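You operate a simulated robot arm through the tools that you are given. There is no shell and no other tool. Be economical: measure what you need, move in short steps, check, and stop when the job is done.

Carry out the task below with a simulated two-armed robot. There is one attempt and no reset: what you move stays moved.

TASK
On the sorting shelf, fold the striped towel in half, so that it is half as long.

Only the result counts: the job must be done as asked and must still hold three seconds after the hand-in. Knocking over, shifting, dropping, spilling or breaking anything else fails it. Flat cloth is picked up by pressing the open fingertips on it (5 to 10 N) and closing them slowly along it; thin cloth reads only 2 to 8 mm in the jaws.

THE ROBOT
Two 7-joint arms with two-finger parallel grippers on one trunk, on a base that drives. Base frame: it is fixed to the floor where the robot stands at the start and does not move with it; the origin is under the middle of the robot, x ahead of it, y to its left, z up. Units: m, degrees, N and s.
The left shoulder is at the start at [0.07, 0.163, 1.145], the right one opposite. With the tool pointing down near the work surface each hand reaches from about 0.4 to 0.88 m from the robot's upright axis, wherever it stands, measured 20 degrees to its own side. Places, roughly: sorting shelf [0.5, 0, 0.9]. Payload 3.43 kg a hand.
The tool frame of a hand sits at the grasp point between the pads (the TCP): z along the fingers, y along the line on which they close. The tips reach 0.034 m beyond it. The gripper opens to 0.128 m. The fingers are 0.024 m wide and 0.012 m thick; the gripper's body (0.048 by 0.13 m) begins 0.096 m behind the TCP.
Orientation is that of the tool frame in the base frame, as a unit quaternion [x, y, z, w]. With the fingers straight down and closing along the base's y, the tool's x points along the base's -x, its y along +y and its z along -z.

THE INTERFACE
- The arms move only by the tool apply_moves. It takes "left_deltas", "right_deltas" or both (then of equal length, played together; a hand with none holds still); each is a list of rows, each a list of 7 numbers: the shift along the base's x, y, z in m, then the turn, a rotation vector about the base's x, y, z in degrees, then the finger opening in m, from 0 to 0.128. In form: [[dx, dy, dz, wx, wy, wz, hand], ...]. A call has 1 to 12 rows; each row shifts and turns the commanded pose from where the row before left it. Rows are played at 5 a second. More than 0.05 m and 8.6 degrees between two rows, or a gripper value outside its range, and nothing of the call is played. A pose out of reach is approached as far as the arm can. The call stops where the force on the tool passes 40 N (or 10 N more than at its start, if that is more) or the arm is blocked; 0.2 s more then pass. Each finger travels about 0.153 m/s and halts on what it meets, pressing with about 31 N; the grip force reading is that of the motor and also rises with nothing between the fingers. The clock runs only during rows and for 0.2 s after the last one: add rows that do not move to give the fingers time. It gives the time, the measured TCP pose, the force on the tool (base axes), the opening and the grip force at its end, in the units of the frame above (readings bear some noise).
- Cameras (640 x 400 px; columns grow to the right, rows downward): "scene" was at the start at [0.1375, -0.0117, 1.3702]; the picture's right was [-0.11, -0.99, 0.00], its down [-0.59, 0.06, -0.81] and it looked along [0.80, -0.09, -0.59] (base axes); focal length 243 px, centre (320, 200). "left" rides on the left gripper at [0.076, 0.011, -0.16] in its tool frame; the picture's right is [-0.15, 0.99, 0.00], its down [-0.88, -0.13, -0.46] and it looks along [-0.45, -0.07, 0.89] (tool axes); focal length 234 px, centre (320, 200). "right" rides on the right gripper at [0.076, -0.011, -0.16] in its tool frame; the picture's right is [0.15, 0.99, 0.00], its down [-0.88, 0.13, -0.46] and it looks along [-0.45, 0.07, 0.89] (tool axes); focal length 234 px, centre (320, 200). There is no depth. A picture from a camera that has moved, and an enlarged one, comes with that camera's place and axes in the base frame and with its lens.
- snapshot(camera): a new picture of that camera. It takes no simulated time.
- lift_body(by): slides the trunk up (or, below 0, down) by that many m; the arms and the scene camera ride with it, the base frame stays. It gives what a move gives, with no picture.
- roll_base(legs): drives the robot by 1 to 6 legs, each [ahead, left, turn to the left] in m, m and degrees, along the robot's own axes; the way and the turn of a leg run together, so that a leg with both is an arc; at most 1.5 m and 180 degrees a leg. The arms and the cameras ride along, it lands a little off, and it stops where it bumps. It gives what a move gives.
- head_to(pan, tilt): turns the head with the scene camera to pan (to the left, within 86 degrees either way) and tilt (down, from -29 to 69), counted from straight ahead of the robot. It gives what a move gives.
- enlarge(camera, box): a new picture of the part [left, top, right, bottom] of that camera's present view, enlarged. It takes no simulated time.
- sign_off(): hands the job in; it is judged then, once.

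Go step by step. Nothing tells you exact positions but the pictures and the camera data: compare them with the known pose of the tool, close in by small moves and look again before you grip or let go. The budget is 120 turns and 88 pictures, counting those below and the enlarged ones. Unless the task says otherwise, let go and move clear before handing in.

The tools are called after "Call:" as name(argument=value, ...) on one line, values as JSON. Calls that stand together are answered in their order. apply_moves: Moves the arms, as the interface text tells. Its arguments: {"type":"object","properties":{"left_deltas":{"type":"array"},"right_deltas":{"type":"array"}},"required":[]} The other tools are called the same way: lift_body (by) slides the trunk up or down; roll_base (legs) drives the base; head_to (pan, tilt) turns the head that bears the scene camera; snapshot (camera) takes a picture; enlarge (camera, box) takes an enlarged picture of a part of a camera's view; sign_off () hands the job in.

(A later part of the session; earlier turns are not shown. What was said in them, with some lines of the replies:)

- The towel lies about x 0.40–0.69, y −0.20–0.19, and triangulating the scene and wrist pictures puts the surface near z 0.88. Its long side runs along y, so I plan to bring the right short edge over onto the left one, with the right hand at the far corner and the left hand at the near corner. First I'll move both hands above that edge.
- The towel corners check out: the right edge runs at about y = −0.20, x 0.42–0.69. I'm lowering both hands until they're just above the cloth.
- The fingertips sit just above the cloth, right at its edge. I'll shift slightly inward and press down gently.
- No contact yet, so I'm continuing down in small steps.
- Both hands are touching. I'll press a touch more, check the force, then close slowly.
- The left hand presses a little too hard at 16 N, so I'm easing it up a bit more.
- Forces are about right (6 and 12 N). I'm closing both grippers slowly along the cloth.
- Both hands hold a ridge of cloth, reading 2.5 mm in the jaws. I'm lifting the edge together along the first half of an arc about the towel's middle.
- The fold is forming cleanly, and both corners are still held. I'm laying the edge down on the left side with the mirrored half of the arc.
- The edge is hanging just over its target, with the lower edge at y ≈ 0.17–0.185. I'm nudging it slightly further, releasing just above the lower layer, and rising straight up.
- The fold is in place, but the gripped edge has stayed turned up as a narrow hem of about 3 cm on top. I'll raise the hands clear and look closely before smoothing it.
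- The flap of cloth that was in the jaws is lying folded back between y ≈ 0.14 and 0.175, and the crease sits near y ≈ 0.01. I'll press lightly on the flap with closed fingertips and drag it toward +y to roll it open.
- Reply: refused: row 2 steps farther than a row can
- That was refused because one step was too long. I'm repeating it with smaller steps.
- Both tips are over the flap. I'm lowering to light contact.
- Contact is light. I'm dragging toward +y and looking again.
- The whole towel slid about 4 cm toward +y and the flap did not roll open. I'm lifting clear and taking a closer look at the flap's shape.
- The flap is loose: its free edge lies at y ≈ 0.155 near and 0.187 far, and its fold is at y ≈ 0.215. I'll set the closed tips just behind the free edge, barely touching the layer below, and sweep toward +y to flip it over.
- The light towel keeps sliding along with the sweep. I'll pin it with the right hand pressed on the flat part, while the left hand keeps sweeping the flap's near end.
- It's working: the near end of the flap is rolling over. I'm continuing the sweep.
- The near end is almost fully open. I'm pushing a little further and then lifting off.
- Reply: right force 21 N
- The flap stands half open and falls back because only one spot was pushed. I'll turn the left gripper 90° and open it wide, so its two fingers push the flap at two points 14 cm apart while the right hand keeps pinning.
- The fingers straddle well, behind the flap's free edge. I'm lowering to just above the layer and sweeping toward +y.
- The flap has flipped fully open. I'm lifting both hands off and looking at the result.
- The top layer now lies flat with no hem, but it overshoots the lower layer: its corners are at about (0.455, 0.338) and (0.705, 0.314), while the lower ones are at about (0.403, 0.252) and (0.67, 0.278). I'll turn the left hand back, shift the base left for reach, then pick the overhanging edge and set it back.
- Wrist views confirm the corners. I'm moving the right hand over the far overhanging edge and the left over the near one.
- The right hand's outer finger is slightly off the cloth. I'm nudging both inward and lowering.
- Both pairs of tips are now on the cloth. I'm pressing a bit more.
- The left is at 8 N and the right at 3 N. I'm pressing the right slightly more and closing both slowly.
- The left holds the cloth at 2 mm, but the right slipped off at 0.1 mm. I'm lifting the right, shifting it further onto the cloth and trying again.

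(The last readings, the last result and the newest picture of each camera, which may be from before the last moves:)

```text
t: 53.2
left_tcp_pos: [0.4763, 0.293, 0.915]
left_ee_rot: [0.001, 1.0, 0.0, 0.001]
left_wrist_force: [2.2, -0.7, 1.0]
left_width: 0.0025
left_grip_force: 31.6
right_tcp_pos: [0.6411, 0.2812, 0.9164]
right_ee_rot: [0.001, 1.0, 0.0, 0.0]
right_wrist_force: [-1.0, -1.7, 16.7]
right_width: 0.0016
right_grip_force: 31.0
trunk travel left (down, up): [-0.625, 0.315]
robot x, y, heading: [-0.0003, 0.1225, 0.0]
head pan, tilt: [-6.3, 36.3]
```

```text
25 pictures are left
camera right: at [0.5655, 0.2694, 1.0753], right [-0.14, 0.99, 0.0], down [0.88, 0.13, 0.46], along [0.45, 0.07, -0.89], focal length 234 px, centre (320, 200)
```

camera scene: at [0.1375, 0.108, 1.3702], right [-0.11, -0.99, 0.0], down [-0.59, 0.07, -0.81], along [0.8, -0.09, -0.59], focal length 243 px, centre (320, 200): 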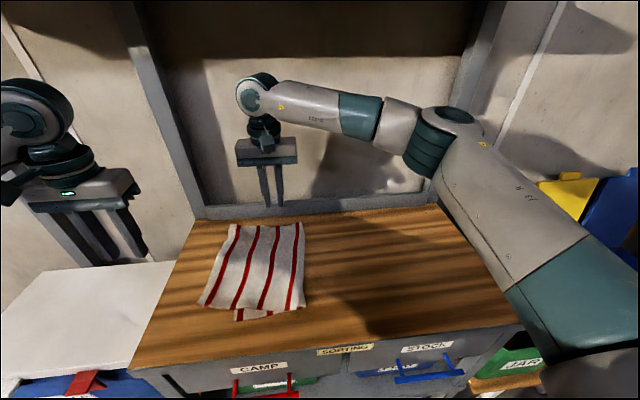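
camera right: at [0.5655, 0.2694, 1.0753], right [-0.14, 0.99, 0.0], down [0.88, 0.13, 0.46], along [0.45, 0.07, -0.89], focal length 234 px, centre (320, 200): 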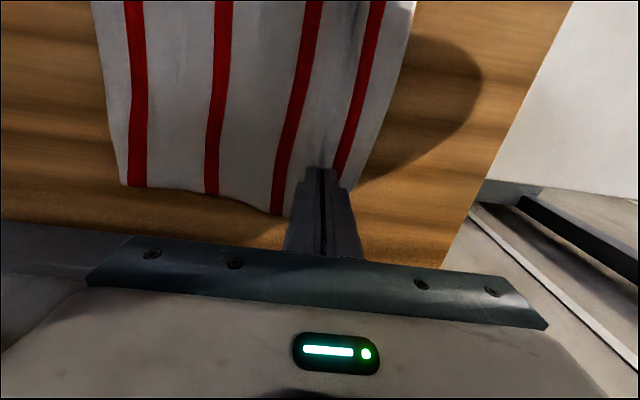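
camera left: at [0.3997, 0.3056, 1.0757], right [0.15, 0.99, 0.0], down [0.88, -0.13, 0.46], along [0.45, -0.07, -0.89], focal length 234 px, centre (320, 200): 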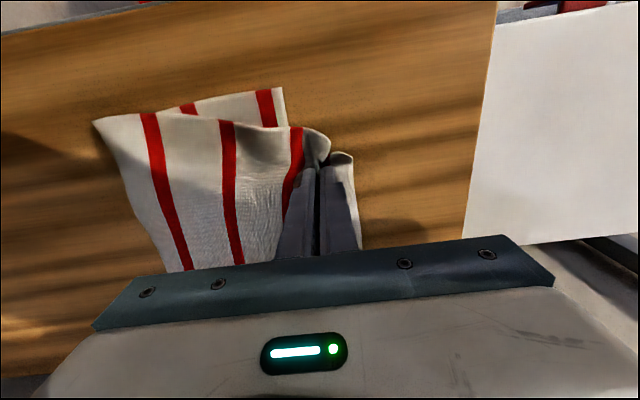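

The right now holds cloth too. I'm lifting a few centimetres to check that only the top layer comes up.

Call:
apply_moves(left_deltas=[[0, -0.004, 0.012, 0, 0, 0, 0], [0, -0.004, 0.015, 0, 0, 0, 0], [0, -0.004, 0.015, 0, 0, 0, 0], [0, 0, 0, 0, 0, 0, 0]], right_deltas=[[0, -0.004, 0.012, 0, 0, 0, 0], [0, -0.004, 0.015, 0, 0, 0, 0], [0, -0.004, 0.015, 0, 0, 0, 0], [0, 0, 0, 0, 0, 0, 0]])

Call:
snapshot(camera="right")

Call:
snapshot(camera="left")

Call:
enlarge(camera="scene", box=[160, 180, 340, 340])

```text
t: 54.2
left_tcp_pos: [0.4775, 0.2812, 0.9565]
left_ee_rot: [0.0, 1.0, 0.0, 0.0]
left_wrist_force: [1.0, 0.5, 0.0]
left_width: 0.002
left_grip_force: 31.1
right_tcp_pos: [0.6422, 0.2681, 0.9573]
right_ee_rot: [0.001, 1.0, 0.0, -0.001]
right_wrist_force: [-1.4, -0.7, 0.5]
right_width: 0.0017
right_grip_force: 31.1
trunk travel left (down, up): [-0.625, 0.315]
robot x, y, heading: [0.0009, 0.1206, -0.1]
head pan, tilt: [-6.3, 36.3]
```

```text
24 pictures are left
camera right: at [0.5673, 0.258, 1.1162], right [-0.15, 0.99, 0.0], down [0.88, 0.13, 0.45], along [0.45, 0.07, -0.89], focal length 234 px, centre (320, 200)
```

right: 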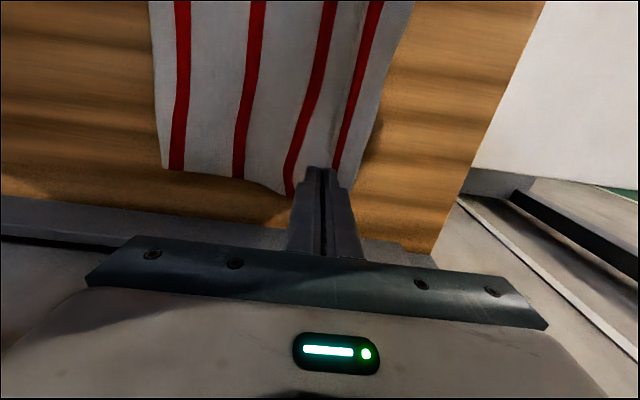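

```text
23 pictures are left
camera left: at [0.4009, 0.2942, 1.1168], right [0.15, 0.99, 0.0], down [0.88, -0.13, 0.46], along [0.45, -0.07, -0.89], focal length 234 px, centre (320, 200)
```

left: 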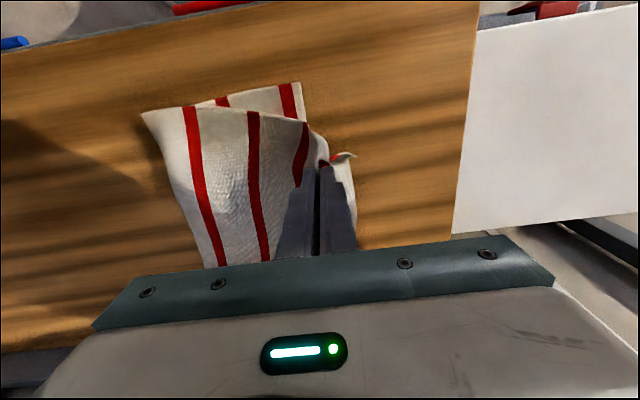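

```text
2.50 times, centred on (250, 260) of scene
camera zoom: at [0.1375, 0.1085, 1.3702], right [-0.11, -0.99, 0.0], down [-0.59, 0.07, -0.81], along [0.8, -0.09, -0.59], focal length 608 px, centre (495, 50)
```

zoom: 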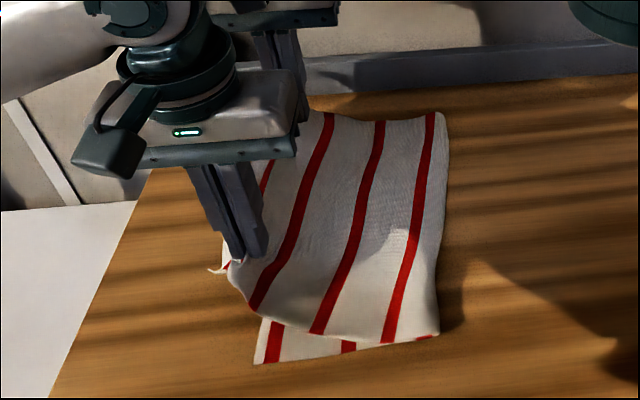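

Only the top layer lifted. The lower corners are now near (0.40, 0.275) and (0.67, 0.286), so I'll carry the top edge back over them and lower it.

Call:
apply_moves(left_deltas=[[-0.011, -0.011, 0.003, 0, 0, 0, 0], [-0.011, -0.011, 0, 0, 0, 0, 0], [-0.011, -0.011, 0, 0, 0, 0, 0], [-0.012, -0.012, 0, 0, 0, 0, 0], [0, 0, -0.015, 0, 0, 0, 0], [0, 0, -0.012, 0, 0, 0, 0], [0, 0, -0.01, 0, 0, 0, 0], [0, 0, 0, 0, 0, 0, 0]], right_deltas=[[-0.006, -0.003, 0.003, 0, 0, 0, 0], [-0.006, -0.003, 0, 0, 0, 0, 0], [-0.005, -0.003, 0, 0, 0, 0, 0], [-0.005, -0.002, 0, 0, 0, 0, 0], [0, 0, -0.015, 0, 0, 0, 0], [0, 0, -0.012, 0, 0, 0, 0], [0, 0, -0.01, 0, 0, 0, 0], [0, 0, 0, 0, 0, 0, 0]])

Call:
snapshot(camera="left")

Call:
enlarge(camera="scene", box=[160, 180, 340, 340])

```text
t: 56.0
left_tcp_pos: [0.4313, 0.236, 0.9213]
left_ee_rot: [0.0, 1.0, -0.001, 0.0]
left_wrist_force: [23.3, 3.2, -0.1]
left_width: 0.0023
left_grip_force: 31.4
right_tcp_pos: [0.6189, 0.2579, 0.9224]
right_ee_rot: [0.001, 1.0, 0.0, -0.001]
right_wrist_force: [-22.3, -2.9, 1.2]
right_width: 0.0017
right_grip_force: 30.9
trunk travel left (down, up): [-0.625, 0.315]
robot x, y, heading: [-0.0003, 0.1176, -0.3]
head pan, tilt: [-6.3, 36.3]
```

```text
21 pictures are left
camera left: at [0.3557, 0.2489, 1.0827], right [0.15, 0.99, 0.0], down [0.88, -0.13, 0.46], along [0.45, -0.07, -0.89], focal length 234 px, centre (320, 200)
```

left: 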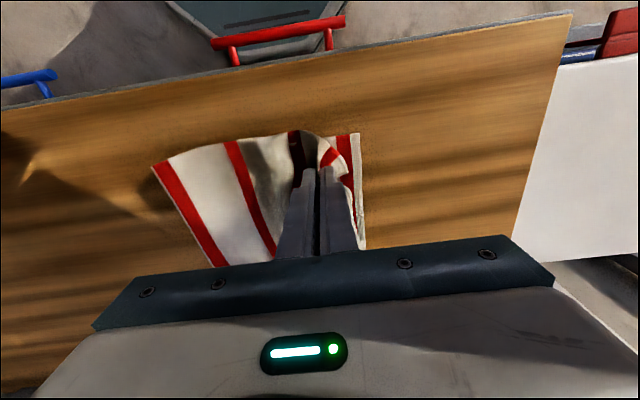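

```text
2.50 times, centred on (250, 260) of scene
camera zoom: at [0.1373, 0.1081, 1.3702], right [-0.11, -0.99, 0.0], down [-0.59, 0.07, -0.81], along [0.8, -0.09, -0.59], focal length 608 px, centre (495, 50)
```

zoom: 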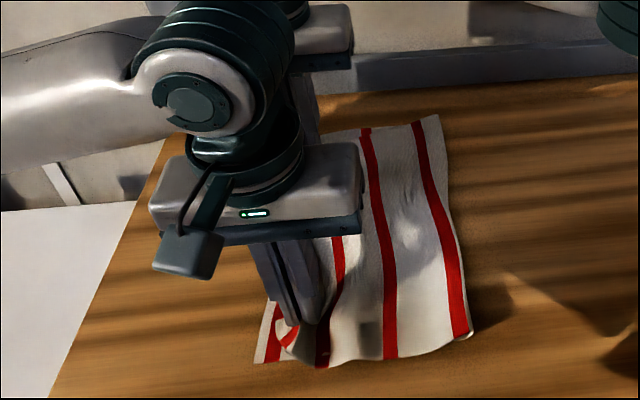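

The layers now line up well, with the crease rolled back, but the cloth is stretched between the hands (23 N). I'm easing the hands together, lowering and releasing.

Call:
apply_moves(left_deltas=[[0.002, 0, 0, 0, 0, 0, 0], [0.002, 0, -0.001, 0, 0, 0, 0], [0, 0, -0.001, 0, 0, 0, 0], [0, 0, 0, 0, 0, 0, 0]], right_deltas=[[-0.004, 0, 0, 0, 0, 0, 0], [-0.004, 0, -0.001, 0, 0, 0, 0], [0, 0, -0.001, 0, 0, 0, 0], [0, 0, 0, 0, 0, 0, 0]])

Call:
snapshot(camera="right")

```text
t: 57.0
left_tcp_pos: [0.4357, 0.2362, 0.9196]
left_ee_rot: [0.001, 1.0, 0.0, -0.002]
left_wrist_force: [3.2, 1.1, 1.2]
left_width: 0.0023
left_grip_force: 31.1
right_tcp_pos: [0.6114, 0.2574, 0.9215]
right_ee_rot: [0.0, 1.0, -0.001, 0.0]
right_wrist_force: [-3.8, 0.5, 1.3]
right_width: 0.0019
right_grip_force: 30.4
trunk travel left (down, up): [-0.625, 0.315]
robot x, y, heading: [-0.0006, 0.1187, -0.1]
head pan, tilt: [-6.3, 36.3]
```

```text
19 pictures are left
camera right: at [0.5369, 0.2469, 1.0805], right [-0.14, 0.99, 0.0], down [0.88, 0.13, 0.46], along [0.45, 0.07, -0.89], focal length 234 px, centre (320, 200)
```

right: 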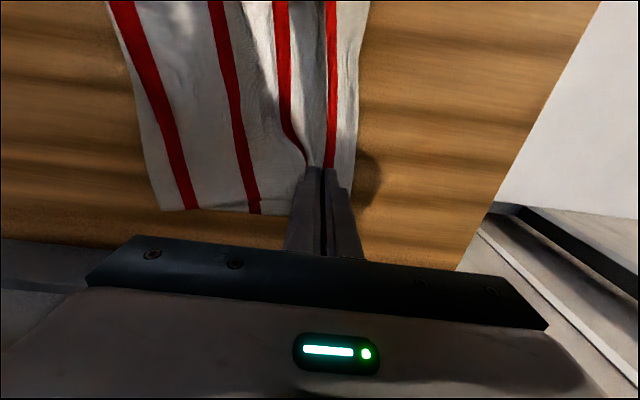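

Call:
apply_moves(left_deltas=[[0, 0, 0, 0, 0, 0, 0.01], [0, 0, 0, 0, 0, 0, 0.02], [0, 0, 0, 0, 0, 0, 0.03], [0, 0, 0, 0, 0, 0, 0.03], [0, 0, 0.04, 0, 0, 0, 0.03], [0, 0, 0.045, 0, 0, 0, 0.03], [0, 0.04, 0.02, 0, 0, 0, 0.03], [0, 0.045, 0.01, 0, 0, 0, 0.03]], right_deltas=[[0, 0, 0, 0, 0, 0, 0.01], [0, 0, 0, 0, 0, 0, 0.02], [0, 0, 0, 0, 0, 0, 0.03], [0, 0, 0, 0, 0, 0, 0.03], [0, 0, 0.04, 0, 0, 0, 0.03], [0, 0, 0.045, 0, 0, 0, 0.03], [0, -0.045, 0, 0, 0, 0, 0.03], [0, -0.045, 0, 0, 0, 0, 0.03]])

Call:
enlarge(camera="scene", box=[160, 190, 340, 340])

Call:
snapshot(camera="left")

Call:
snapshot(camera="right")

```text
t: 58.8
left_tcp_pos: [0.4349, 0.3245, 1.0362]
left_ee_rot: [0.001, 1.0, 0.0, 0.001]
left_wrist_force: [-0.9, -1.1, -0.3]
left_width: 0.0299
left_grip_force: 0.0
right_tcp_pos: [0.612, 0.1687, 1.0069]
right_ee_rot: [0.0, 1.0, 0.001, 0.001]
right_wrist_force: [0.5, -0.2, 0.2]
right_width: 0.0302
right_grip_force: 0.1
trunk travel left (down, up): [-0.625, 0.315]
robot x, y, heading: [0.0007, 0.1184, -0.4]
head pan, tilt: [-6.3, 36.3]
```

```text
2.67 times, centred on (250, 265) of scene
camera zoom: at [0.136, 0.1081, 1.3704], right [-0.11, -0.99, 0.0], down [-0.59, 0.07, -0.81], along [0.8, -0.09, -0.59], focal length 648 px, centre (507, 27)
```

zoom: 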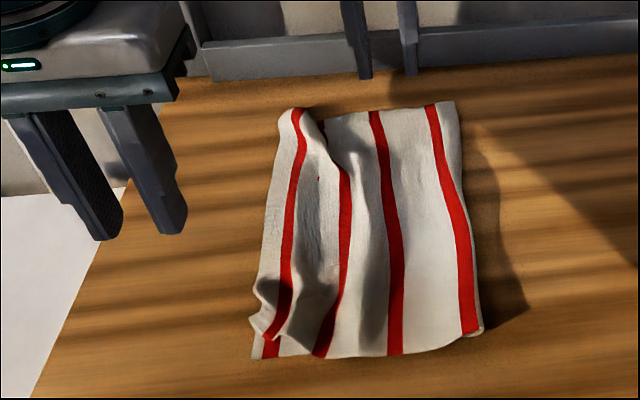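

```text
17 pictures are left
camera left: at [0.3579, 0.3351, 1.1957], right [0.15, 0.99, 0.0], down [0.88, -0.13, 0.46], along [0.45, -0.07, -0.89], focal length 234 px, centre (320, 200)
```

left: 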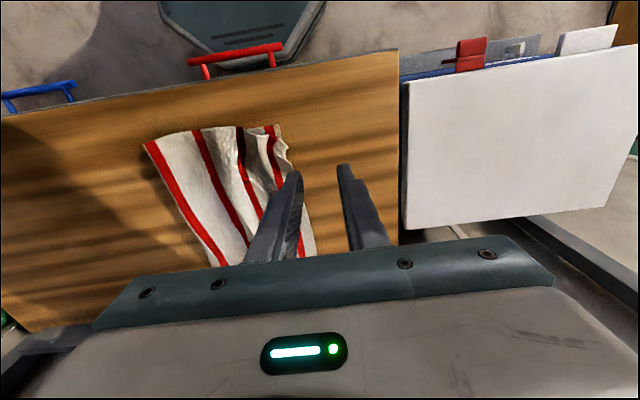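

```text
16 pictures are left
camera right: at [0.5363, 0.1573, 1.1663], right [-0.15, 0.99, 0.0], down [0.88, 0.13, 0.46], along [0.45, 0.07, -0.89], focal length 234 px, centre (320, 200)
```

right: 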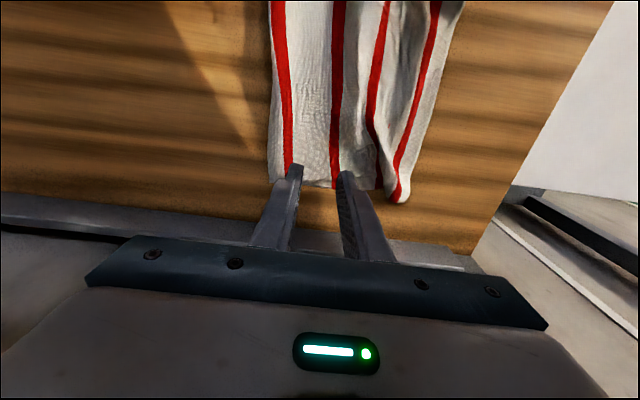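

The top edge now lies on the lower edge, with all corners matching within about 1–2 cm. Only a loose wrinkle remains near y ≈ 0.23, so I'll straddle it with open fingers, press lightly and spread it toward the crease.

Call:
apply_moves(left_deltas=[[0.006, -0.03, 0, 0, 0, 0, 0.055], [0.006, -0.034, 0, 0, 0, 0, 0.055], [0.006, -0.032, 0, 0, 0, 0, 0.055], [0.004, 0, -0.04, 0, 0, 0, 0.055], [0, 0, -0.04, 0, 0, 0, 0.055], [0, 0, -0.022, 0, 0, 0, 0.055], [0, 0, -0.012, 0, 0, 0, 0.055], [0, 0, 0, 0, 0, 0, 0.055]], right_deltas=[[0.002, 0.03, 0, 0, 0, 0, 0.055], [0.002, 0.031, 0, 0, 0, 0, 0.055], [0.002, 0.0, 0, 0, 0, 0, 0.055], [0, 0, -0.03, 0, 0, 0, 0.055], [0, 0, -0.03, 0, 0, 0, 0.055], [0, 0, -0.018, 0, 0, 0, 0.055], [0, 0, -0.008, 0, 0, 0, 0.055], [0, 0, 0, 0, 0, 0, 0.055]])

Call:
snapshot(camera="left")

Call:
snapshot(camera="right")

```text
t: 60.6
left_tcp_pos: [0.4575, 0.2255, 0.9222]
left_ee_rot: [0.0, 1.0, 0.0, 0.0]
left_wrist_force: [0.2, 0.1, 0.5]
left_width: 0.0552
left_grip_force: 0.0
right_tcp_pos: [0.618, 0.2296, 0.9213]
right_ee_rot: [0.001, 1.0, 0.0, 0.0]
right_wrist_force: [0.3, -0.1, 1.1]
right_width: 0.055
right_grip_force: 0.2
trunk travel left (down, up): [-0.625, 0.315]
robot x, y, heading: [-0.0004, 0.1202, -0.3]
head pan, tilt: [-6.3, 36.3]
```

```text
15 pictures are left
camera left: at [0.3824, 0.2376, 1.0818], right [0.15, 0.99, 0.0], down [0.88, -0.13, 0.46], along [0.45, -0.07, -0.89], focal length 234 px, centre (320, 200)
```

left: 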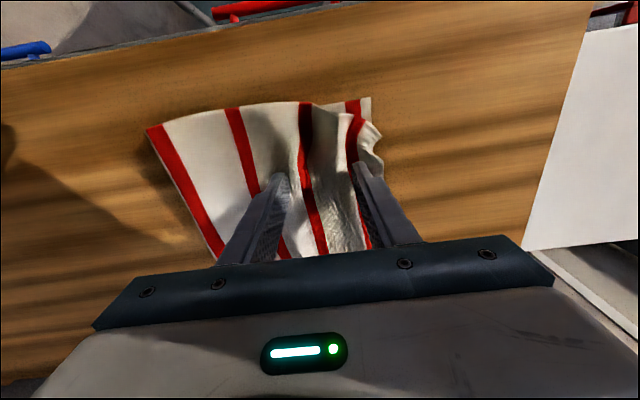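

```text
14 pictures are left
camera right: at [0.5431, 0.2182, 1.0804], right [-0.15, 0.99, 0.0], down [0.88, 0.13, 0.46], along [0.45, 0.07, -0.89], focal length 234 px, centre (320, 200)
```

right: 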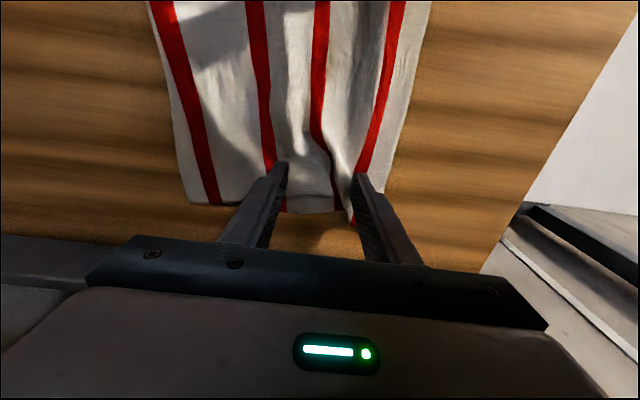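

The fingers straddle the wrinkle. I'm pressing lightly and spreading, keeping the outer finger still.

Call:
apply_moves(left_deltas=[[0, 0, -0.003, 0, 0, 0, 0.055], [0, 0, -0.0015, 0, 0, 0, 0.055], [0, -0.003, 0, 0, 0, 0, 0.061], [0, -0.003, 0, 0, 0, 0, 0.067], [0, -0.003, 0, 0, 0, 0, 0.073], [0, -0.003, 0, 0, 0, 0, 0.079], [0, -0.003, 0, 0, 0, 0, 0.085], [0, 0, 0, 0, 0, 0, 0.085]], right_deltas=[[0, 0, -0.003, 0, 0, 0, 0.055], [0, 0, -0.001, 0, 0, 0, 0.055], [0, -0.003, 0, 0, 0, 0, 0.061], [0, -0.003, 0, 0, 0, 0, 0.067], [0, -0.003, 0, 0, 0, 0, 0.073], [0, -0.003, 0, 0, 0, 0, 0.079], [0, -0.003, 0, 0, 0, 0, 0.085], [0, 0, 0, 0, 0, 0, 0.085]])

Call:
snapshot(camera="left")

Call:
snapshot(camera="right")

```text
t: 62.4
left_tcp_pos: [0.4567, 0.2108, 0.9192]
left_ee_rot: [0.0, 1.0, 0.0, 0.0]
left_wrist_force: [0.3, -0.3, 0.5]
left_width: 0.085
left_grip_force: 0.1
right_tcp_pos: [0.6169, 0.2122, 0.9189]
right_ee_rot: [0.001, 1.0, 0.0, 0.001]
right_wrist_force: [-0.8, -2.2, 14.8]
right_width: 0.0838
right_grip_force: 0.0
trunk travel left (down, up): [-0.625, 0.315]
robot x, y, heading: [0.0, 0.1188, -0.4]
head pan, tilt: [-6.3, 36.3]
```

```text
13 pictures are left
camera left: at [0.3809, 0.222, 1.0783], right [0.15, 0.99, 0.0], down [0.88, -0.13, 0.46], along [0.45, -0.07, -0.89], focal length 234 px, centre (320, 200)
```

left: 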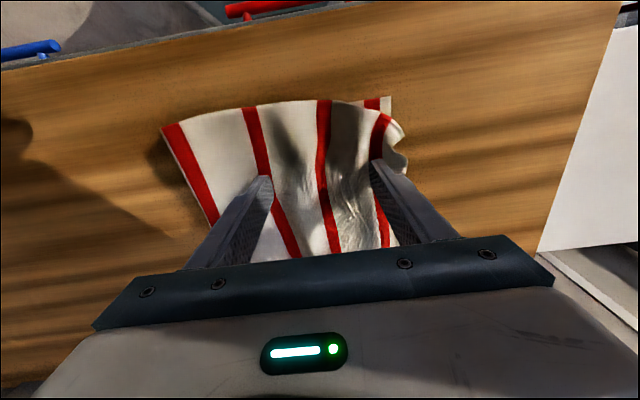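

```text
12 pictures are left
camera right: at [0.5419, 0.202, 1.0768], right [-0.14, 0.99, 0.0], down [0.88, 0.13, 0.46], along [0.45, 0.07, -0.89], focal length 234 px, centre (320, 200)
```

right: 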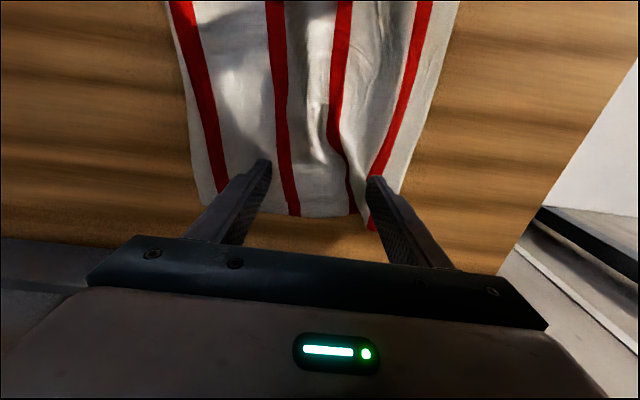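

The wrinkle is spreading. One more spread, with the left pressing slightly more and the right slightly less.

Call:
apply_moves(left_deltas=[[0, 0, -0.002, 0, 0, 0, 0.085], [0, 0, -0.001, 0, 0, 0, 0.085], [0, -0.002, 0, 0, 0, 0, 0.09], [0, -0.002, 0, 0, 0, 0, 0.095], [0, -0.002, 0, 0, 0, 0, 0.1], [0, -0.002, 0, 0, 0, 0, 0.105], [0, -0.002, 0, 0, 0, 0, 0.11], [0, 0, 0, 0, 0, 0, 0.11]], right_deltas=[[0, 0, 0.001, 0, 0, 0, 0.085], [0, 0, 0, 0, 0, 0, 0.085], [0, -0.0025, 0, 0, 0, 0, 0.09], [0, -0.0025, 0, 0, 0, 0, 0.095], [0, -0.0025, 0, 0, 0, 0, 0.1], [0, -0.0025, 0, 0, 0, 0, 0.105], [0, 0, 0, 0, 0, 0, 0.105], [0, 0, 0, 0, 0, 0, 0.105]])

Call:
apply_moves(left_deltas=[[0, 0, 0.04, 0, 0, 0, 0.11], [0, 0, 0.045, 0, 0, 0, 0.11], [0, 0.045, 0.02, 0, 0, 0, 0.06], [0, 0.045, 0.0, 0, 0, 0, 0.0]], right_deltas=[[0, 0, 0.04, 0, 0, 0, 0.105], [0, 0, 0.045, 0, 0, 0, 0.105], [0, -0.045, 0, 0, 0, 0, 0.06], [0, -0.045, 0, 0, 0, 0, 0.0]])

Call:
enlarge(camera="scene", box=[160, 190, 340, 340])

```text
t: 64.2
left_tcp_pos: [0.4576, 0.201, 0.917]
left_ee_rot: [0.001, 1.0, 0.0, 0.002]
left_wrist_force: [3.0, 0.2, 27.7]
left_width: 0.1072
left_grip_force: 0.1
right_tcp_pos: [0.6156, 0.2042, 0.9181]
right_ee_rot: [0.001, 1.0, 0.0, 0.001]
right_wrist_force: [-0.6, 0.5, 2.8]
right_width: 0.1051
right_grip_force: 0.5
trunk travel left (down, up): [-0.625, 0.315]
robot x, y, heading: [-0.0002, 0.1218, 0.1]
head pan, tilt: [-6.3, 36.3]
```

```text
t: 65.2
left_tcp_pos: [0.4566, 0.293, 1.0191]
left_ee_rot: [0.001, 1.0, 0.0, 0.0]
left_wrist_force: [0.0, 0.9, 0.2]
left_width: 0.0
left_grip_force: 31.7
right_tcp_pos: [0.618, 0.1152, 1.0018]
right_ee_rot: [0.0, 1.0, 0.0, 0.001]
right_wrist_force: [-0.6, 0.1, -0.1]
right_width: 0.0001
right_grip_force: 31.2
trunk travel left (down, up): [-0.625, 0.315]
robot x, y, heading: [0.0016, 0.1202, -0.2]
head pan, tilt: [-6.3, 36.3]
```

```text
2.67 times, centred on (250, 265) of scene
camera zoom: at [0.1361, 0.108, 1.3704], right [-0.11, -0.99, 0.0], down [-0.59, 0.07, -0.81], along [0.8, -0.09, -0.59], focal length 648 px, centre (507, 27)
```

zoom: 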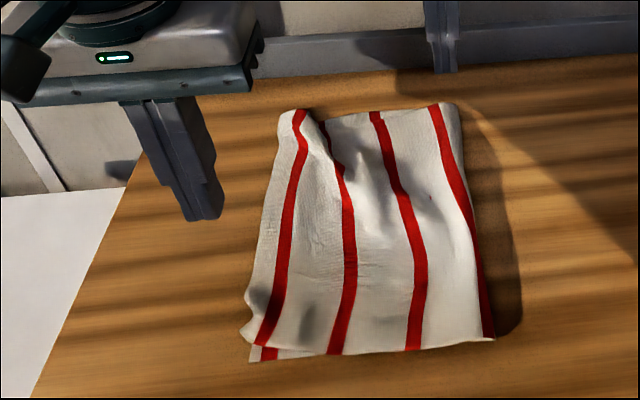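

The near half is smooth and aligned now. The crease still looks a little puffed, so I'll press it down lightly at three spots with the right hand.

Call:
apply_moves(right_deltas=[[0, 0, -0.04, 0, 0, 0, 0], [0, 0, -0.04, 0, 0, 0, 0], [0, 0, -0.004, 0, 0, 0, 0], [0, 0, 0.03, 0, 0, 0, 0], [-0.04, 0, 0, 0, 0, 0, 0], [-0.04, 0, 0, 0, 0, 0, 0], [0, 0, -0.03, 0, 0, 0, 0], [0, 0, 0.03, 0, 0, 0, 0], [-0.04, 0, 0, 0, 0, 0, 0], [-0.04, 0, 0, 0, 0, 0, 0], [0, 0, -0.03, 0, 0, 0, 0], [0, 0, 0.045, 0, 0, 0, 0]])

Call:
apply_moves(right_deltas=[[0, -0.02, 0.045, 0, 0, 0, 0], [0, -0.045, 0.02, 0, 0, 0, 0], [0, -0.045, 0.0, 0, 0, 0, 0], [0, -0.045, 0.0, 0, 0, 0, 0], [0, -0.045, 0.0, 0, 0, 0, 0]], left_deltas=[[0, 0.03, 0.03, 0, 0, 0, 0], [0, 0.04, 0, 0, 0, 0, 0], [0, 0.04, 0, 0, 0, 0, 0], [0, 0, 0, 0, 0, 0, 0], [0, 0, 0, 0, 0, 0, 0]])

Call:
enlarge(camera="scene", box=[160, 190, 340, 340])

Call:
snapshot(camera="left")

```text
t: 67.8
left_tcp_pos: [0.4568, 0.2918, 1.0188]
left_ee_rot: [0.0, 1.0, 0.0, 0.0]
left_wrist_force: [0.2, -0.3, -0.2]
left_width: 0.0
left_grip_force: 30.7
right_tcp_pos: [0.4562, 0.1145, 0.9644]
right_ee_rot: [0.0, 1.0, 0.0, 0.001]
right_wrist_force: [-0.2, 0.0, 0.4]
right_width: 0.0
right_grip_force: 31.0
trunk travel left (down, up): [-0.625, 0.315]
robot x, y, heading: [-0.0023, 0.1171, -0.1]
head pan, tilt: [-6.3, 36.3]
```

```text
t: 69.0
left_tcp_pos: [0.4574, 0.4009, 1.0482]
left_ee_rot: [0.0, 1.0, 0.001, 0.0]
left_wrist_force: [0.9, 0.3, 0.5]
left_width: 0.0
left_grip_force: 31.6
right_tcp_pos: [0.4569, -0.0889, 1.0272]
right_ee_rot: [0.0, 1.0, 0.001, -0.001]
right_wrist_force: [-1.0, 0.1, -0.4]
right_width: 0.0
right_grip_force: 31.3
trunk travel left (down, up): [-0.625, 0.315]
robot x, y, heading: [0.0008, 0.1202, -0.1]
head pan, tilt: [-6.3, 36.3]
```

```text
2.67 times, centred on (250, 265) of scene
camera zoom: at [0.1366, 0.1063, 1.3703], right [-0.11, -0.99, 0.0], down [-0.59, 0.07, -0.81], along [0.8, -0.09, -0.59], focal length 648 px, centre (507, 27)
```

zoom: 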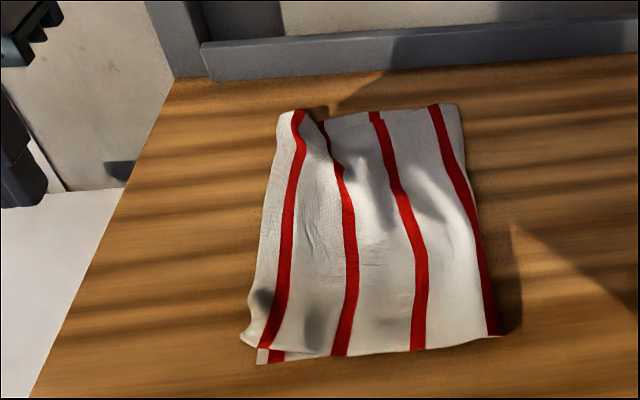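

```text
9 pictures are left
camera left: at [0.3814, 0.4131, 1.2092], right [0.15, 0.99, 0.0], down [0.88, -0.13, 0.46], along [0.45, -0.07, -0.89], focal length 234 px, centre (320, 200)
```

left: 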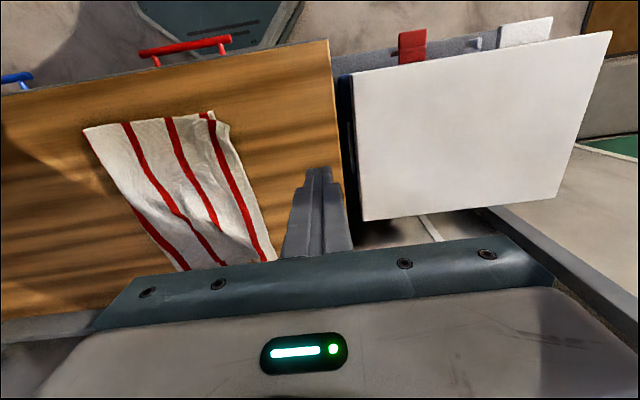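

The towel is folded in half across its length, edge on edge and corner on corner within about 1–2 cm. Both hands are clear and nothing else was touched, so I'm handing in.

Call:
sign_off()

```text
The job is handed in.
```

The striped towel is folded in half on the sorting shelf and I've handed the job in. It went from about 0.39 m long to about 0.19 m.

- **Alignment:** the corners match to about 1–2 cm. The folded length is about 0.205 m at the near side and 0.18 m at the far side.
- **Surface:** a few shallow wrinkles remain in the far half of the top layer.
- **Position:** the towel slid toward the left while I worked, so it now lies roughly 0.1 m from where a straight fold would have left it.
- **Everything else:** I saw nothing else on the shelf knocked or shifted, and both hands were clear before the hand-in.
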